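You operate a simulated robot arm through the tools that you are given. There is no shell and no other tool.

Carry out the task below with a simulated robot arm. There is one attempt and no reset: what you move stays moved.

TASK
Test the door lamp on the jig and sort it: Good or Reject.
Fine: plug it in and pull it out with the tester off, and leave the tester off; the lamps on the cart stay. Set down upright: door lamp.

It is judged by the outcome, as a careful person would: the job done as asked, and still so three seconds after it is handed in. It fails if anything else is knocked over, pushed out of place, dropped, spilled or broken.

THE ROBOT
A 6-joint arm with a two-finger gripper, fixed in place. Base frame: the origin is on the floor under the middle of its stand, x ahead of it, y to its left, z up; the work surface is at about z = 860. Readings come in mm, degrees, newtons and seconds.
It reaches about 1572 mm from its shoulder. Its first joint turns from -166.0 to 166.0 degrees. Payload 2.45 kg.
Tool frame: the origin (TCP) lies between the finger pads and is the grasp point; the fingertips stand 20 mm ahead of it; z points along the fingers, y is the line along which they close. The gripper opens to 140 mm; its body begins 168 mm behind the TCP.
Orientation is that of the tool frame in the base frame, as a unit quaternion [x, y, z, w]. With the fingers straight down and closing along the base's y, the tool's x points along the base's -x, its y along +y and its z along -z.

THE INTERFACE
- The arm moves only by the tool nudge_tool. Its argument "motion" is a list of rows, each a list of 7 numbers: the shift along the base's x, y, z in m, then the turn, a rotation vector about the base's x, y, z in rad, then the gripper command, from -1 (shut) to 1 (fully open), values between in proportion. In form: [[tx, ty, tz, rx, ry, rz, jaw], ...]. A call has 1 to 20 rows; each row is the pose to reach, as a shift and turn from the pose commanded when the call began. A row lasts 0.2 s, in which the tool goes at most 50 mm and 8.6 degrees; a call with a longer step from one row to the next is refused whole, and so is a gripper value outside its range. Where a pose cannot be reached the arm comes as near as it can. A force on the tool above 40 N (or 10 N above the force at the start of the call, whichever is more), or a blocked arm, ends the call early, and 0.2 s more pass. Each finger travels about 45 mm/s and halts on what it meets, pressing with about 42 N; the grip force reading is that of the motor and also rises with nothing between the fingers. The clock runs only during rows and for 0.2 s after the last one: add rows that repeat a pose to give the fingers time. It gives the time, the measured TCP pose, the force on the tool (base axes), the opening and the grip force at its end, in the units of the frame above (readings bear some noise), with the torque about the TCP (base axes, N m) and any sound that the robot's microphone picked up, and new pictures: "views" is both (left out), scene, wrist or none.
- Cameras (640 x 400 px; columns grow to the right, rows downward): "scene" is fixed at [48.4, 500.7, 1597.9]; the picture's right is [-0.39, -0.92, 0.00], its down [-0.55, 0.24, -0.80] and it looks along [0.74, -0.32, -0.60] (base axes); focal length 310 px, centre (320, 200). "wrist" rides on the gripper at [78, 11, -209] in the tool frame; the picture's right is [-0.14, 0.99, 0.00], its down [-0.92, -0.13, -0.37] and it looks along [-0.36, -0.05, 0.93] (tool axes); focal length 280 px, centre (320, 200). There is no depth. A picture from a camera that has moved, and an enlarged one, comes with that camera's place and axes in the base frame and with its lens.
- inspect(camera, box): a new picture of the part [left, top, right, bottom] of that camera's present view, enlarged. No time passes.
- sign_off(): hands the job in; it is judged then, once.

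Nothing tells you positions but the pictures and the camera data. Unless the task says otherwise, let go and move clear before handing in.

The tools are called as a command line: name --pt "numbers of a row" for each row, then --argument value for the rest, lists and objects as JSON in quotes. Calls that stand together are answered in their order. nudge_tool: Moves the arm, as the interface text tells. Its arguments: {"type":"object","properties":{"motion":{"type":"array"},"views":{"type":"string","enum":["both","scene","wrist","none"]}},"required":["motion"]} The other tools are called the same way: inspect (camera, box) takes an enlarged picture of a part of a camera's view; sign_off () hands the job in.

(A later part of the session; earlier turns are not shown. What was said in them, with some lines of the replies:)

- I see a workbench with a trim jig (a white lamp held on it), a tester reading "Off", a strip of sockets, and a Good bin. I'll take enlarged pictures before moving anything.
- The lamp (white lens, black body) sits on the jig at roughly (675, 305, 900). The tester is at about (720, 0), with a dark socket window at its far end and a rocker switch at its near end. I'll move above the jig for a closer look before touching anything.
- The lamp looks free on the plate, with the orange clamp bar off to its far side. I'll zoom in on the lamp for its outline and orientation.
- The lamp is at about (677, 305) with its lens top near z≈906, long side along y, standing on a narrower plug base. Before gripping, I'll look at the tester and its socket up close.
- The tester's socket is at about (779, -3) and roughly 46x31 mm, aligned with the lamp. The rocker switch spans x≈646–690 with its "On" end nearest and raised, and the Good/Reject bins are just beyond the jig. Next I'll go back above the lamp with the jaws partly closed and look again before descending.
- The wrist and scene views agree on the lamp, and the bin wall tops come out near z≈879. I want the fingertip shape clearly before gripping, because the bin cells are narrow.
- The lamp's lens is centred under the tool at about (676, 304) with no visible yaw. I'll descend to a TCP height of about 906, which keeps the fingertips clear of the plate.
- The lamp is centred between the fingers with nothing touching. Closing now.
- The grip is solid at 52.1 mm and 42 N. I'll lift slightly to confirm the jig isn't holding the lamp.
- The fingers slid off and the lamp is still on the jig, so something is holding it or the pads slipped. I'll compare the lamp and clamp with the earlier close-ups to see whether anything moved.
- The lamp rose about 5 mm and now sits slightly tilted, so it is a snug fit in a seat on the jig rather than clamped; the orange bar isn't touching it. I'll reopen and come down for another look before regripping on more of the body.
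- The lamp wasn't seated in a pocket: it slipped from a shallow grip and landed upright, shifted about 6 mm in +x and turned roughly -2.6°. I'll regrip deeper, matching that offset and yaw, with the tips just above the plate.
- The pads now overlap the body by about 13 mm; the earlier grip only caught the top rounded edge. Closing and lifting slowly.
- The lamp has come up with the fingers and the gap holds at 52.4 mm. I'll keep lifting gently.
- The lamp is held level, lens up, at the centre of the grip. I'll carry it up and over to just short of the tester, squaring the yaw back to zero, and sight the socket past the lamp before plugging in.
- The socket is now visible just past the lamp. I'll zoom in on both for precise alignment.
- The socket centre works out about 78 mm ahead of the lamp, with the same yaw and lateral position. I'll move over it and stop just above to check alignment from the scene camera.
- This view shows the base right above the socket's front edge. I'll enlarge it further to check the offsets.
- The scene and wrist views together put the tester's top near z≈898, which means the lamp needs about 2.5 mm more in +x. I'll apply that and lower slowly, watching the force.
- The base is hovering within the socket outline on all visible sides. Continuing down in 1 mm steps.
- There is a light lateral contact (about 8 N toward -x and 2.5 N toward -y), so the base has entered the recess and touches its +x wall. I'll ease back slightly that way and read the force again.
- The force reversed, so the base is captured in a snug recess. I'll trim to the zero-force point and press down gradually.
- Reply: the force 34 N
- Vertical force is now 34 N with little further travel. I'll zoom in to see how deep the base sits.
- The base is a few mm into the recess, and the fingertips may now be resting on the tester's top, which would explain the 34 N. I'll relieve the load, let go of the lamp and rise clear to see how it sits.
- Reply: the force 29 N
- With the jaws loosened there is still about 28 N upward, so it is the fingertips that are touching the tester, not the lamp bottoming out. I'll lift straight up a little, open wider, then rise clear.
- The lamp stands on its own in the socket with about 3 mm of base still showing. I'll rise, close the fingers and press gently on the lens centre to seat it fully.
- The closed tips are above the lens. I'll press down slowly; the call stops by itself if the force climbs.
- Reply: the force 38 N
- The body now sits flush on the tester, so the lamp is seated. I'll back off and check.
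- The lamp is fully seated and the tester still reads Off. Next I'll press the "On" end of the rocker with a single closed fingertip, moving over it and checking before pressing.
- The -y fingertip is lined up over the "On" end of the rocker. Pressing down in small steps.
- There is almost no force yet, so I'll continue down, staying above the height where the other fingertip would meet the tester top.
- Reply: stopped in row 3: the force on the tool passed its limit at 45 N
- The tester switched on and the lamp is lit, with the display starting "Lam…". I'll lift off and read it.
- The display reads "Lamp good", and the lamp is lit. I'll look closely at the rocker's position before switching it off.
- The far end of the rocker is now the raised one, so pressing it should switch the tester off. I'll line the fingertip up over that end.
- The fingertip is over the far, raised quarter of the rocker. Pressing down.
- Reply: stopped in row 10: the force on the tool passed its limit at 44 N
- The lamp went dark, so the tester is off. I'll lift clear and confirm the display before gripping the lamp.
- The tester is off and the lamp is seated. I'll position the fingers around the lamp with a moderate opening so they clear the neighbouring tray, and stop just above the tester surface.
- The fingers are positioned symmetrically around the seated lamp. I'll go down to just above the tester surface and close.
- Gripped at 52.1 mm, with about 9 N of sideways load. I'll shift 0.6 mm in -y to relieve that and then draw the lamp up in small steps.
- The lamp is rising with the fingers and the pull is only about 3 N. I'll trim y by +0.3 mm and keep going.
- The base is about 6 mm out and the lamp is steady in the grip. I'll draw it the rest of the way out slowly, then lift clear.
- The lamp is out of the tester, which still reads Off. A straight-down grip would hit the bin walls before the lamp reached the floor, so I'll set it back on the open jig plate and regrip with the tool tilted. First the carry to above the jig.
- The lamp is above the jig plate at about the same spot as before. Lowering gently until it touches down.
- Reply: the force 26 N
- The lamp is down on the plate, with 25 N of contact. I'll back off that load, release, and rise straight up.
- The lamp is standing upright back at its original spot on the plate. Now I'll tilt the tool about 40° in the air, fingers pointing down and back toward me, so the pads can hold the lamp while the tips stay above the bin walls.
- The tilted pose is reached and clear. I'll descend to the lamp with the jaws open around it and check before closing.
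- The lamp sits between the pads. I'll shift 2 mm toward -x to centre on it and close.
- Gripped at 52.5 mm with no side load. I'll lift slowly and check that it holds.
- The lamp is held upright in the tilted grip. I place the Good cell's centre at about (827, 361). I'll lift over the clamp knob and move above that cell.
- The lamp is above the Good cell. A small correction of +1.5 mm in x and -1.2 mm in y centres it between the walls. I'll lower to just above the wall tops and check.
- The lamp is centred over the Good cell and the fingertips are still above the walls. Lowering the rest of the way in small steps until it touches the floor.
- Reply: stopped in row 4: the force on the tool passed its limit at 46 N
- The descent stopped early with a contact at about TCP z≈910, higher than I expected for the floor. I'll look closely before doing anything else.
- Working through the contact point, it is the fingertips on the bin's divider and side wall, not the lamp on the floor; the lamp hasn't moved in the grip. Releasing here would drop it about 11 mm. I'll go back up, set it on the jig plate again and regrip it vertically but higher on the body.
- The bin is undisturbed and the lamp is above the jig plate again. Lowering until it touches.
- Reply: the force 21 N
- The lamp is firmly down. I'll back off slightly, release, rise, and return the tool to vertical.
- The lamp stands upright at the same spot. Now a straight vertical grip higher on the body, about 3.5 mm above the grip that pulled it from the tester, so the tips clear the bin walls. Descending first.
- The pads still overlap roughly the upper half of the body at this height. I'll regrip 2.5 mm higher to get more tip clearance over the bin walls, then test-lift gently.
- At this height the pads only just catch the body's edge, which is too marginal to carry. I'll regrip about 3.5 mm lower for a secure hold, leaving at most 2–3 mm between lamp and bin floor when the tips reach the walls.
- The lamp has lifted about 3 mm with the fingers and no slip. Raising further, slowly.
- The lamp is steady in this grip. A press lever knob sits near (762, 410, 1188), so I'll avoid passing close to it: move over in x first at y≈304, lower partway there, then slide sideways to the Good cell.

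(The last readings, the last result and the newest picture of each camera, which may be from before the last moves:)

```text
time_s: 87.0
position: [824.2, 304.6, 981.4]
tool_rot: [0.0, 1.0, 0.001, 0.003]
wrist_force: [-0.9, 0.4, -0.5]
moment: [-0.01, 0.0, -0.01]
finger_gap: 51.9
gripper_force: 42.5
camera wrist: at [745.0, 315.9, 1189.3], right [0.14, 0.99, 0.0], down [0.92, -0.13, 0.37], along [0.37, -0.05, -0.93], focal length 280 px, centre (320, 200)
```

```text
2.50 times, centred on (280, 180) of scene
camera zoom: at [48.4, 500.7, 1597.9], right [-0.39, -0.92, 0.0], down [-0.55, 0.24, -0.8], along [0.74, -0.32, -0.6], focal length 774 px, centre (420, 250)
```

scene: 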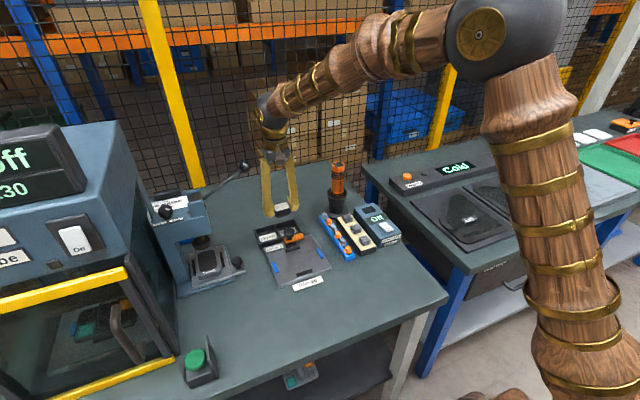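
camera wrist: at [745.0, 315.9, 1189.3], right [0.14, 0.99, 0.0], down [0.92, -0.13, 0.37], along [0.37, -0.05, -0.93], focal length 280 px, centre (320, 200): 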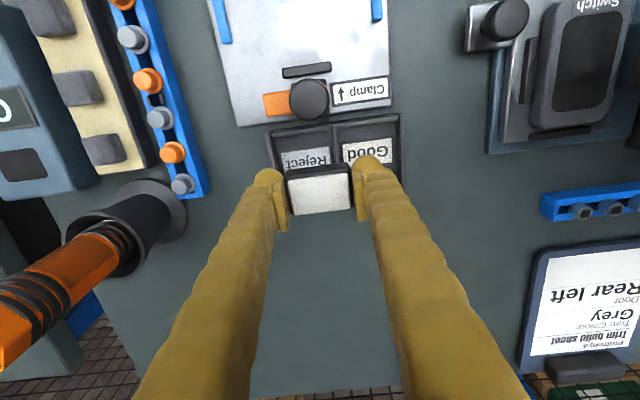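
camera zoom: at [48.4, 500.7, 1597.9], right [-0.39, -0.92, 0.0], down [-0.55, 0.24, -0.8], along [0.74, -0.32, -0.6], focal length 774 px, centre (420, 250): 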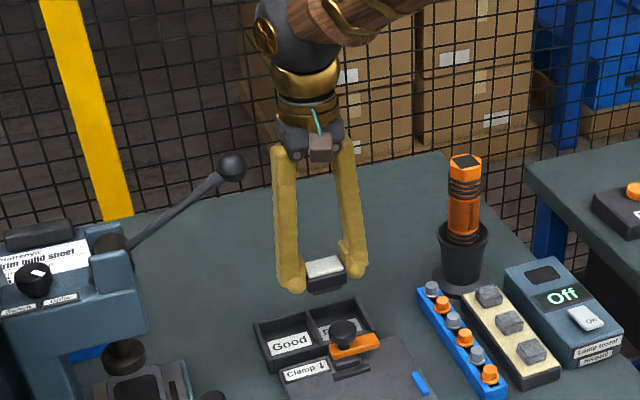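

Clear so far, and the Good cell's centre refines to about (826, 360). Lowering to just above the walls here, then sliding sideways over the Good cell.

nudge_tool --pt "0 0 -0.02 0 0 0 -1" --pt "0 0 -0.04 0 0 0 -1" --pt "0 0 -0.05 0 0 0 -1" --pt "0 0.01 -0.05 0 0 0 -1" --pt "0 0.025 -0.05 0 0 0 -1" --pt "0 0.04 -0.05 0 0 0 -1" --pt "0 0.051 -0.05 0 0 0 -1" --pt "0 0.0556 -0.05 0 0 0 -1" --pt "0 0.0556 -0.05 0 0 0 -1"

inspect --camera "scene" --box '[250, 205, 310, 250]'

inspect --camera "wrist" --box '[260, 120, 390, 230]'

inspect --camera "scene" --box '[200, 100, 360, 260]'

```text
time_s: 89.0
position: [824.4, 360.7, 932.2]
tool_rot: [0.0, 1.0, 0.001, 0.003]
wrist_force: [-1.0, -0.8, -0.8]
moment: [-0.01, 0.01, 0.0]
finger_gap: 52.0
gripper_force: 41.8
camera wrist: at [744.9, 371.9, 1139.8], right [0.14, 0.99, 0.0], down [0.92, -0.13, 0.37], along [0.37, -0.05, -0.93], focal length 280 px, centre (320, 200)
```

scene: 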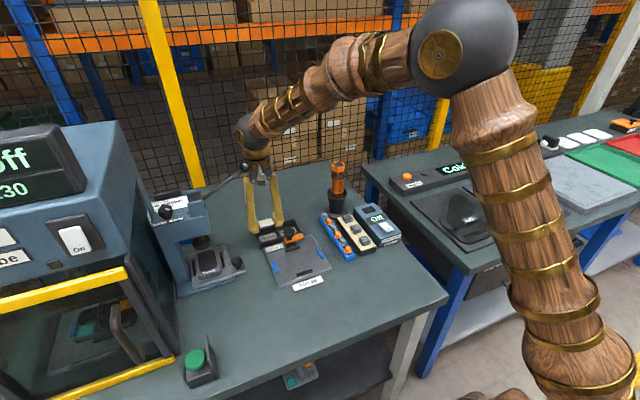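
wrist: 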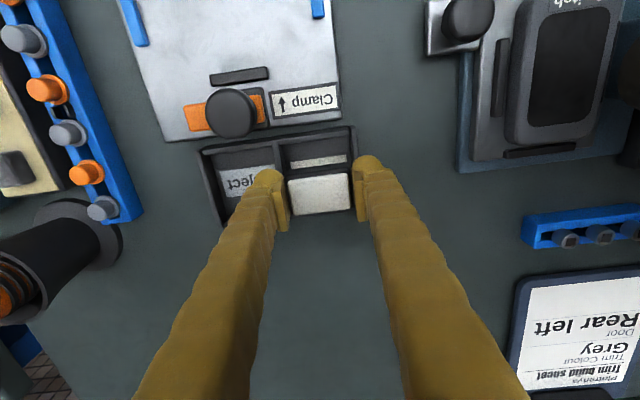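

```text
8.89 times, centred on (280, 228) of scene
camera zoom: at [48.4, 500.7, 1597.9], right [-0.39, -0.92, 0.0], down [-0.55, 0.24, -0.8], along [0.74, -0.32, -0.6], focal length 2753 px, centre (676, -44)
```

zoom: 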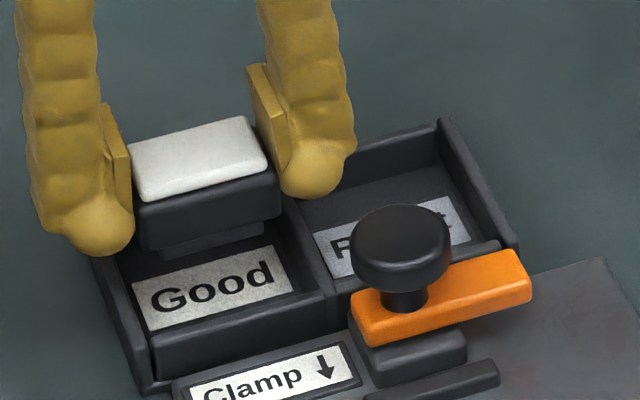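

```text
3.64 times, centred on (325, 175) of wrist
camera zoom: at [744.9, 371.9, 1139.8], right [0.14, 0.99, 0.0], down [0.92, -0.13, 0.37], along [0.37, -0.05, -0.93], focal length 1020 px, centre (302, 291)
```

zoom: 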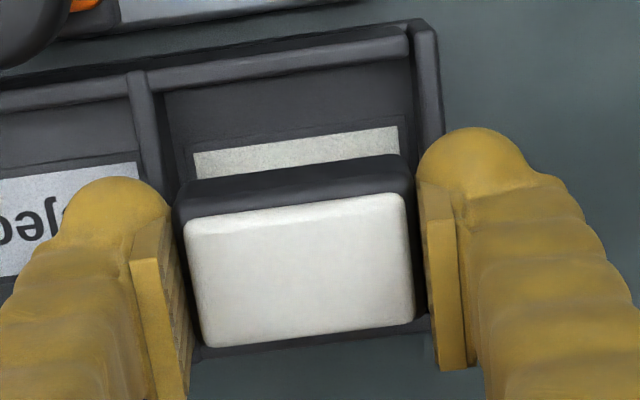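

```text
2.50 times, centred on (280, 180) of scene
camera zoom: at [48.4, 500.7, 1597.9], right [-0.39, -0.92, 0.0], down [-0.55, 0.24, -0.8], along [0.74, -0.32, -0.6], focal length 774 px, centre (420, 250)
```

zoom: 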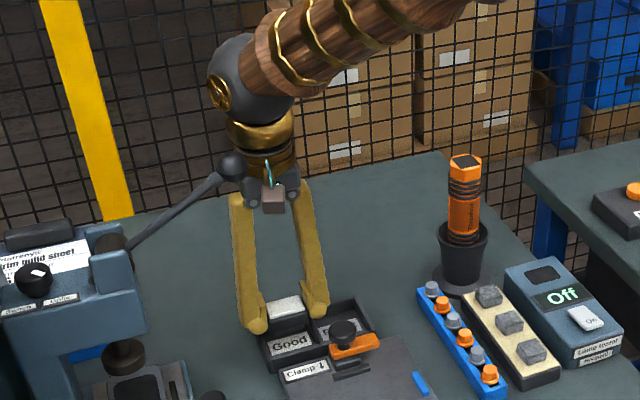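

Everything is clear and the lamp is centred over the Good cell. Lowering to just before expected contact.

nudge_tool --pt "0 0 -0.008 0 0 0 -1" --pt "0 0 -0.015 0 0 0 -1" --pt "0 0 -0.019 0 0 0 -1" --pt "0 0 -0.021 0 0 0 -1" --pt "0 0 -0.022 0 0 0 -1" --pt "0 0 -0.022 0 0 0 -1" --views "none"

inspect --camera "scene" --box '[255, 215, 305, 250]'

inspect --camera "wrist" --box '[260, 120, 390, 230]'

```text
time_s: 90.4
position: [824.1, 359.9, 908.7]
tool_rot: [0.0, 1.0, 0.002, 0.002]
wrist_force: [-0.9, -0.3, 0.6]
moment: [0.01, 0.04, -0.01]
finger_gap: 52.3
gripper_force: 41.8
```

```text
11.43 times, centred on (280, 232) of scene
camera zoom: at [48.4, 500.7, 1597.9], right [-0.39, -0.92, 0.0], down [-0.55, 0.24, -0.8], along [0.74, -0.32, -0.6], focal length 3540 px, centre (777, -171)
```

zoom: 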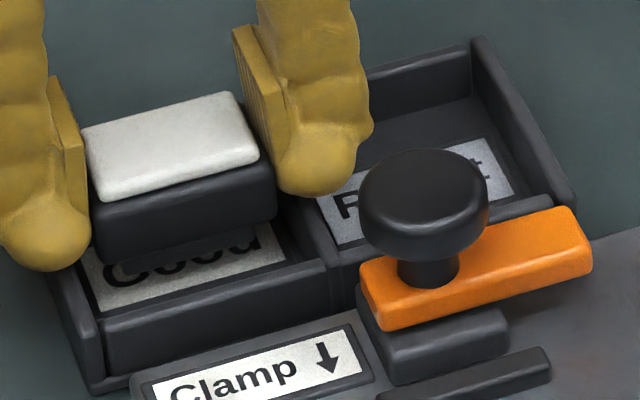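

```text
3.64 times, centred on (325, 175) of wrist
camera zoom: at [744.9, 371.7, 1118.1], right [0.14, 0.99, 0.0], down [0.92, -0.13, 0.37], along [0.37, -0.05, -0.93], focal length 1020 px, centre (302, 291)
```

zoom: 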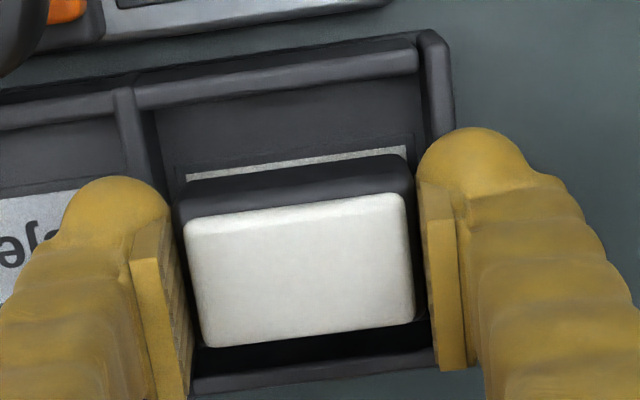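

No contact yet. Continuing in 1 mm steps.

nudge_tool --pt "0 0 -0.0005 0 0 0 -1" --pt "0 0 -0.001 0 0 0 -1" --pt "0 0 -0.0015 0 0 0 -1" --pt "0 0 -0.002 0 0 0 -1" --views "none"

```text
time_s: 91.4
position: [825.3, 360.4, 906.6]
tool_rot: [0.0, 1.0, 0.001, 0.002]
wrist_force: [-0.1, 0.1, -1.5]
moment: [0.0, -0.05, -0.04]
finger_gap: 52.0
gripper_force: 42.3
```

nudge_tool --pt "0 0 -0.0005 0 0 0 -1" --pt "0 0 -0.001 0 0 0 -1" --pt "0 0 -0.0015 0 0 0 -1" --views "none"

```text
time_s: 92.2
position: [825.5, 360.0, 905.5]
tool_rot: [0.0, 1.0, 0.001, 0.002]
wrist_force: [0.2, -0.4, 0.0]
moment: [-0.01, 0.01, 0.0]
finger_gap: 52.1
gripper_force: 42.0
```

nudge_tool --pt "0 0 -0.0005 0 0 0 -1" --pt "0 0 -0.001 0 0 0 -1" --pt "0 0 -0.0015 0 0 0 -1" --views "none"

inspect --camera "scene" --box '[255, 215, 305, 250]'

```text
time_s: 93.0
position: [826.0, 360.5, 905.2]
tool_rot: [0.0, 1.0, 0.0, 0.003]
wrist_force: [-1.3, -1.8, 19.7]
moment: [-0.38, 0.1, -0.06]
finger_gap: 52.6
gripper_force: 42.0
```

```text
11.43 times, centred on (280, 232) of scene
camera zoom: at [48.4, 500.7, 1597.9], right [-0.39, -0.92, 0.0], down [-0.55, 0.24, -0.8], along [0.74, -0.32, -0.6], focal length 3540 px, centre (777, -171)
```

zoom: 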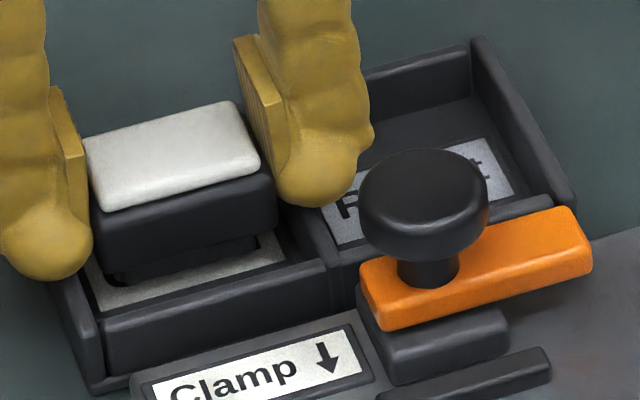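

The contact now is a fingertip on the divider; the lamp's base is only about 2–3 mm above the floor. I'll ease the load off, loosen the grip very gradually so the lamp settles, then open a little.

nudge_tool --pt "0 0 0.0005 0 0 0 -1" --pt "0 0 0.0008 0 0 0 -1" --pt "0 0 0.0008 0 0 0 -0.265" --pt "0 0 0.0008 0 0 0 -0.255" --pt "0 0 0.0008 0 0 0 -0.25" --pt "0 0 0.0008 0 0 0 -0.245" --pt "0 0 0.0008 0 0 0 -0.24" --pt "0 0 0.0008 0 0 0 -0.23" --pt "0 0 0.0008 0 0 0 -0.22" --pt "0 0 0.0008 0 0 0 -0.2" --pt "0 0 0.0008 0 0 0 -0.2" --views "none"

inspect --camera "scene" --box '[255, 215, 305, 250]'

inspect --camera "wrist" --box '[260, 120, 390, 230]'

```text
time_s: 95.4
position: [824.5, 360.5, 905.0]
tool_rot: [0.0, 1.0, 0.001, 0.002]
wrist_force: [0.6, 2.0, 13.1]
moment: [-0.16, 0.06, -0.02]
finger_gap: 53.6
gripper_force: 0.1
```

```text
11.43 times, centred on (280, 232) of scene
camera zoom: at [48.4, 500.7, 1597.9], right [-0.39, -0.92, 0.0], down [-0.55, 0.24, -0.8], along [0.74, -0.32, -0.6], focal length 3540 px, centre (777, -171)
```

zoom: 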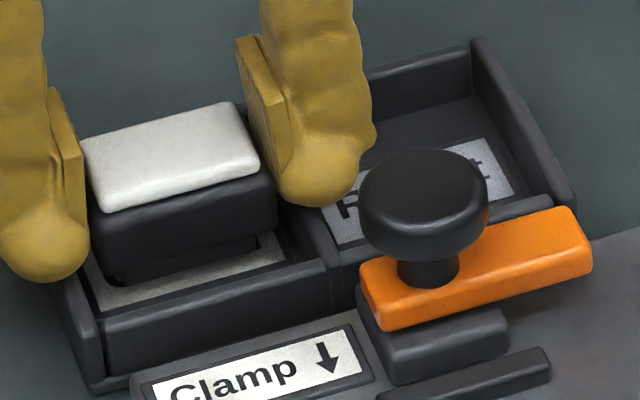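

```text
3.64 times, centred on (325, 175) of wrist
camera zoom: at [744.9, 371.8, 1114.1], right [0.14, 0.99, 0.0], down [0.92, -0.13, 0.37], along [0.37, -0.05, -0.93], focal length 1020 px, centre (302, 291)
```

zoom: 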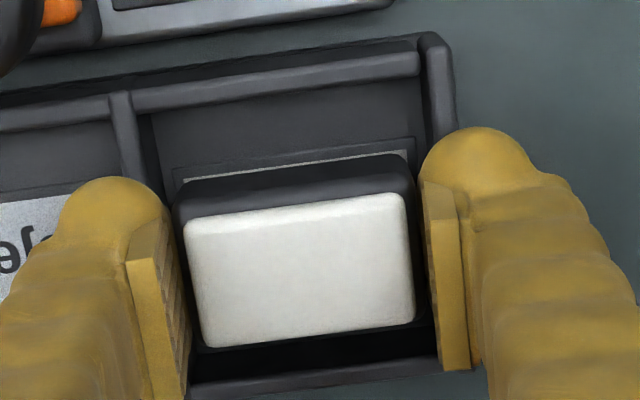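

The lamp's height didn't change when the grip loosened, so it is already resting on the floor, and the remaining force is the tips on the walls. I'll raise a touch, open slightly more, and check.

nudge_tool --pt "0 0 0.001 0 0 0 -0.2" --pt "0 0 0.0025 0 0 0 -0.2" --pt "0 0 0.0025 0 0 0 -0.15" --pt "0 0 0.0025 0 0 0 -0.12" --pt "0 0 0.0025 0 0 0 -0.12" --views "none"

inspect --camera "scene" --box '[255, 215, 305, 250]'

inspect --camera "wrist" --box '[260, 120, 390, 230]'

```text
time_s: 96.6
position: [824.7, 360.1, 906.4]
tool_rot: [0.0, 1.0, 0.001, 0.003]
wrist_force: [0.2, 0.3, -0.2]
moment: [0.01, 0.0, 0.01]
finger_gap: 61.7
gripper_force: 0.0
```

```text
11.43 times, centred on (280, 232) of scene
camera zoom: at [48.4, 500.7, 1597.9], right [-0.39, -0.92, 0.0], down [-0.55, 0.24, -0.8], along [0.74, -0.32, -0.6], focal length 3540 px, centre (777, -171)
```

zoom: 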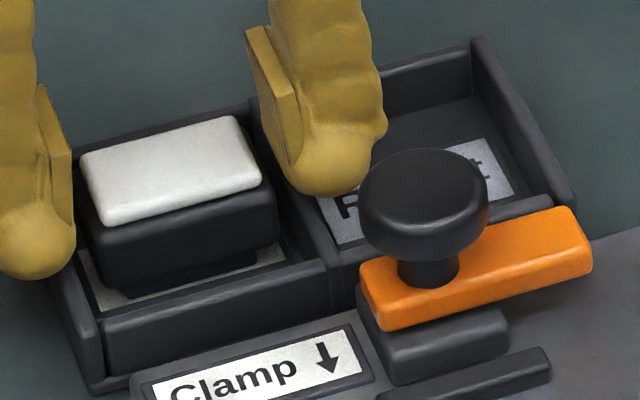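

```text
3.64 times, centred on (325, 175) of wrist
camera zoom: at [744.9, 371.9, 1116.0], right [0.14, 0.99, 0.0], down [0.92, -0.13, 0.37], along [0.37, -0.05, -0.93], focal length 1020 px, centre (302, 291)
```

zoom: 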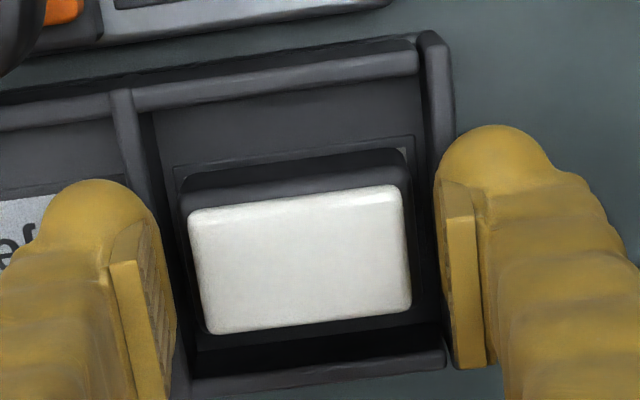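

The lamp settled upright on the floor of the Good cell. I'll raise the fingers straight up past it, then move away from the press lever before rising further.

nudge_tool --pt "0 0 0.006 0 0 0 -0.12" --pt "0 0 0.018 0 0 0 -0.12" --pt "0 0 0.033 0 0 0 -0.12" --pt "0.015 -0.01 0.034 0 0 0 -0.12" --pt "0.03 -0.035 0.034 0 0 0 -0.12" --pt "0.03 -0.065 0.04 0 0 0 -0.12" --pt "0.02 -0.09 0.06 0 0 0 -0.12" --pt "0.0 -0.11 0.09 0 0 0 -0.12" --pt "-0.03 -0.12 0.12 0 0 0 -0.12" --pt "-0.07 -0.13 0.15 0 0 0 -0.12" --pt "-0.11 -0.13 0.17 0 0 0 -0.12" --pt "-0.11 -0.13 0.17 0 0 0 -0.12"

inspect --camera "scene" --box '[250, 210, 320, 260]'

inspect --camera "scene" --box '[320, 180, 420, 255]'

inspect --camera "wrist" --box '[300, 120, 540, 300]'

```text
refused: row 10 steps farther than a row can; nothing moved
```

```text
8.00 times, centred on (285, 235) of scene
camera zoom: at [48.4, 500.7, 1597.9], right [-0.39, -0.92, 0.0], down [-0.55, 0.24, -0.8], along [0.74, -0.32, -0.6], focal length 2478 px, centre (600, -80)
```

zoom: 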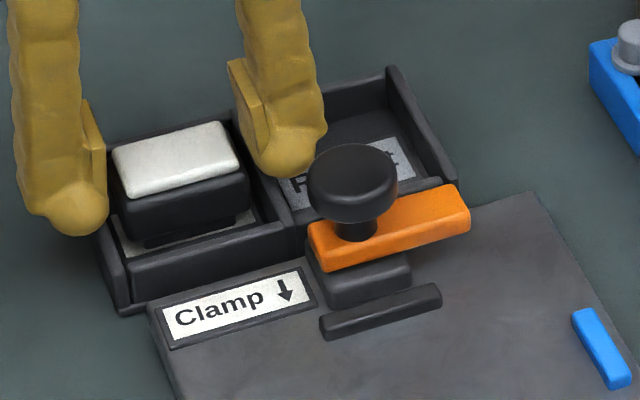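

```text
5.33 times, centred on (370, 218) of scene
camera zoom: at [48.4, 500.7, 1597.9], right [-0.39, -0.92, 0.0], down [-0.55, 0.24, -0.8], along [0.74, -0.32, -0.6], focal length 1652 px, centre (53, 107)
```

zoom: 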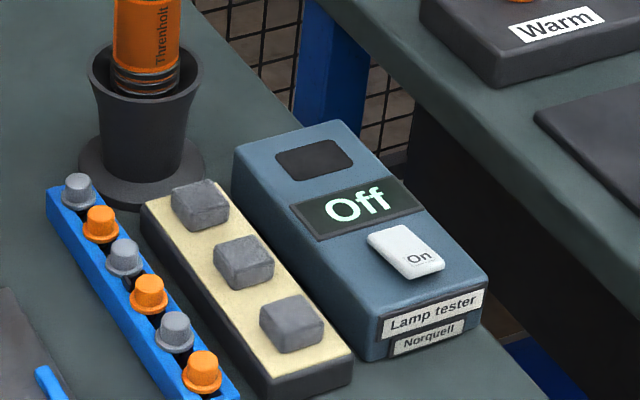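

```text
2.22 times, centred on (420, 210) of wrist
camera zoom: at [744.9, 371.9, 1116.0], right [0.14, 0.99, 0.0], down [0.92, -0.13, 0.37], along [0.37, -0.05, -0.93], focal length 623 px, centre (98, 178)
```

zoom: 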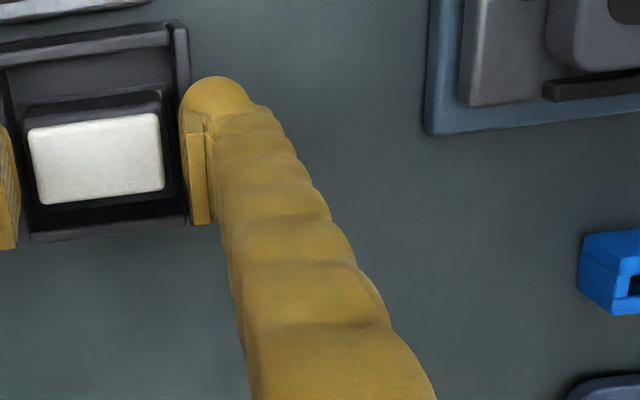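

The plan was refused because one step was too long, and nothing moved. The lamp is upright in the Good cell and the tester reads Off. Sending the same retreat with shorter steps.

nudge_tool --pt "0 0 0.006 0 0 0 -0.12" --pt "0 0 0.018 0 0 0 -0.12" --pt "0 0 0.033 0 0 0 -0.12" --pt "0.01 -0.01 0.034 0 0 0 -0.12" --pt "0.02 -0.035 0.035 0 0 0 -0.12" --pt "0.02 -0.065 0.045 0 0 0 -0.12" --pt "0.015 -0.09 0.065 0 0 0 -0.12" --pt "0.0 -0.105 0.09 0 0 0 -0.12" --pt "-0.02 -0.11 0.115 0 0 0 -0.12" --pt "-0.045 -0.115 0.135 0 0 0 -0.12" --pt "-0.075 -0.12 0.15 0 0 0 -0.12" --pt "-0.105 -0.12 0.16 0 0 0 -0.12" --pt "-0.105 -0.12 0.16 0 0 0 -0.12"

inspect --camera "scene" --box '[250, 210, 320, 260]'

inspect --camera "scene" --box '[320, 180, 420, 255]'

inspect --camera "wrist" --box '[340, 60, 560, 260]'

```text
time_s: 99.4
position: [719.2, 239.7, 1067.6]
tool_rot: [0.0, 1.0, 0.001, 0.003]
wrist_force: [-0.3, 0.9, -0.3]
moment: [-0.02, 0.02, 0.02]
finger_gap: 61.5
gripper_force: 0.0
camera wrist: at [639.9, 251.7, 1276.3], right [0.14, 0.99, 0.0], down [0.92, -0.13, 0.37], along [0.37, -0.05, -0.93], focal length 280 px, centre (320, 200)
```

scene: 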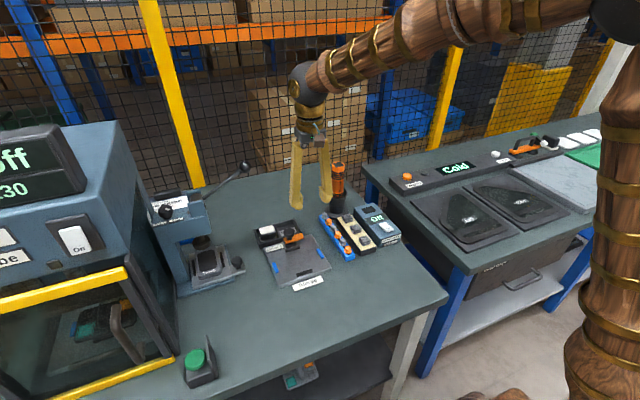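
wrist: 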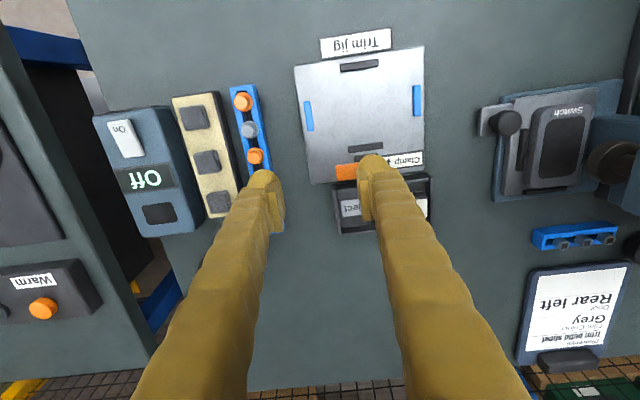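

```text
8.00 times, centred on (285, 235) of scene
camera zoom: at [48.4, 500.7, 1597.9], right [-0.39, -0.92, 0.0], down [-0.55, 0.24, -0.8], along [0.74, -0.32, -0.6], focal length 2478 px, centre (600, -80)
```

zoom: 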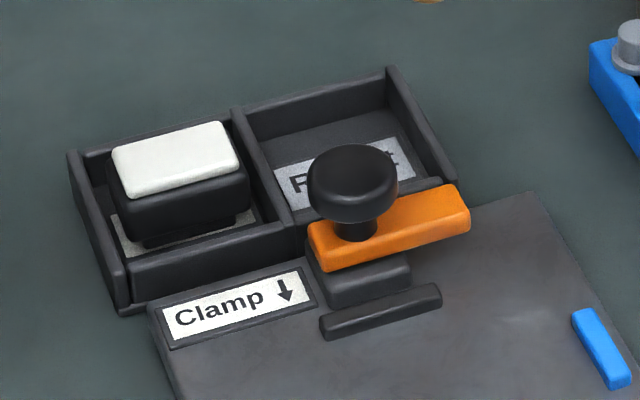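

```text
5.33 times, centred on (370, 218) of scene
camera zoom: at [48.4, 500.7, 1597.9], right [-0.39, -0.92, 0.0], down [-0.55, 0.24, -0.8], along [0.74, -0.32, -0.6], focal length 1652 px, centre (53, 107)
```

zoom: 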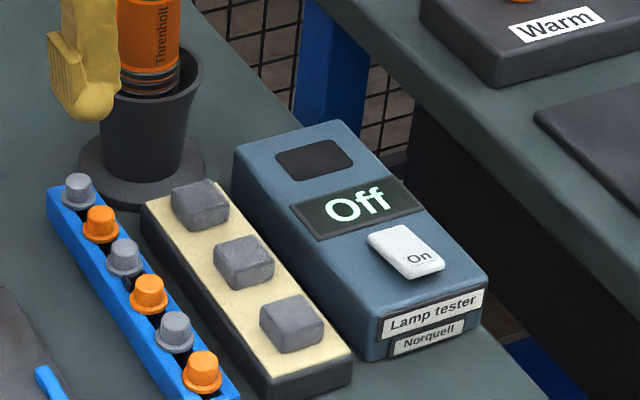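

```text
2.00 times, centred on (450, 160) of wrist
camera zoom: at [639.9, 251.7, 1276.3], right [0.14, 0.99, 0.0], down [0.92, -0.13, 0.37], along [0.37, -0.05, -0.93], focal length 561 px, centre (60, 280)
```

zoom: 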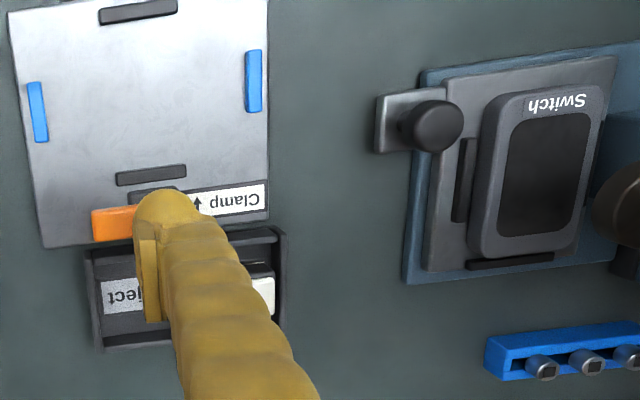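

The door lamp tested "Lamp good" and now stands upright in the Good cell. The tester reads Off, and the bin, jig clamp, tester and the other parts on the bench look as they did at the start. The gripper is empty and clear, so I'm handing in.

sign_off

```text
The job is handed in.
```

The door lamp tested good: the tester read "Lamp good" and the lamp lit. It now stands upright in the Good cell.

- **Tester:** I plugged the lamp in and pulled it out with the tester off. I left the tester reading Off.
- **Rest of the bench:** The bin, jig clamp, tester and other parts on the bench look unmoved in the final pictures. I didn't go near the cart.
- **Slip at the start:** On the first lift, the lamp slipped from a shallow grip. It landed upright on the jig, about 6 mm out of place.
- **Release in the bin:** My fingers met the bin walls before the lamp was fully down, so it fell about 4 mm onto the floor of the Good cell. It stayed upright.
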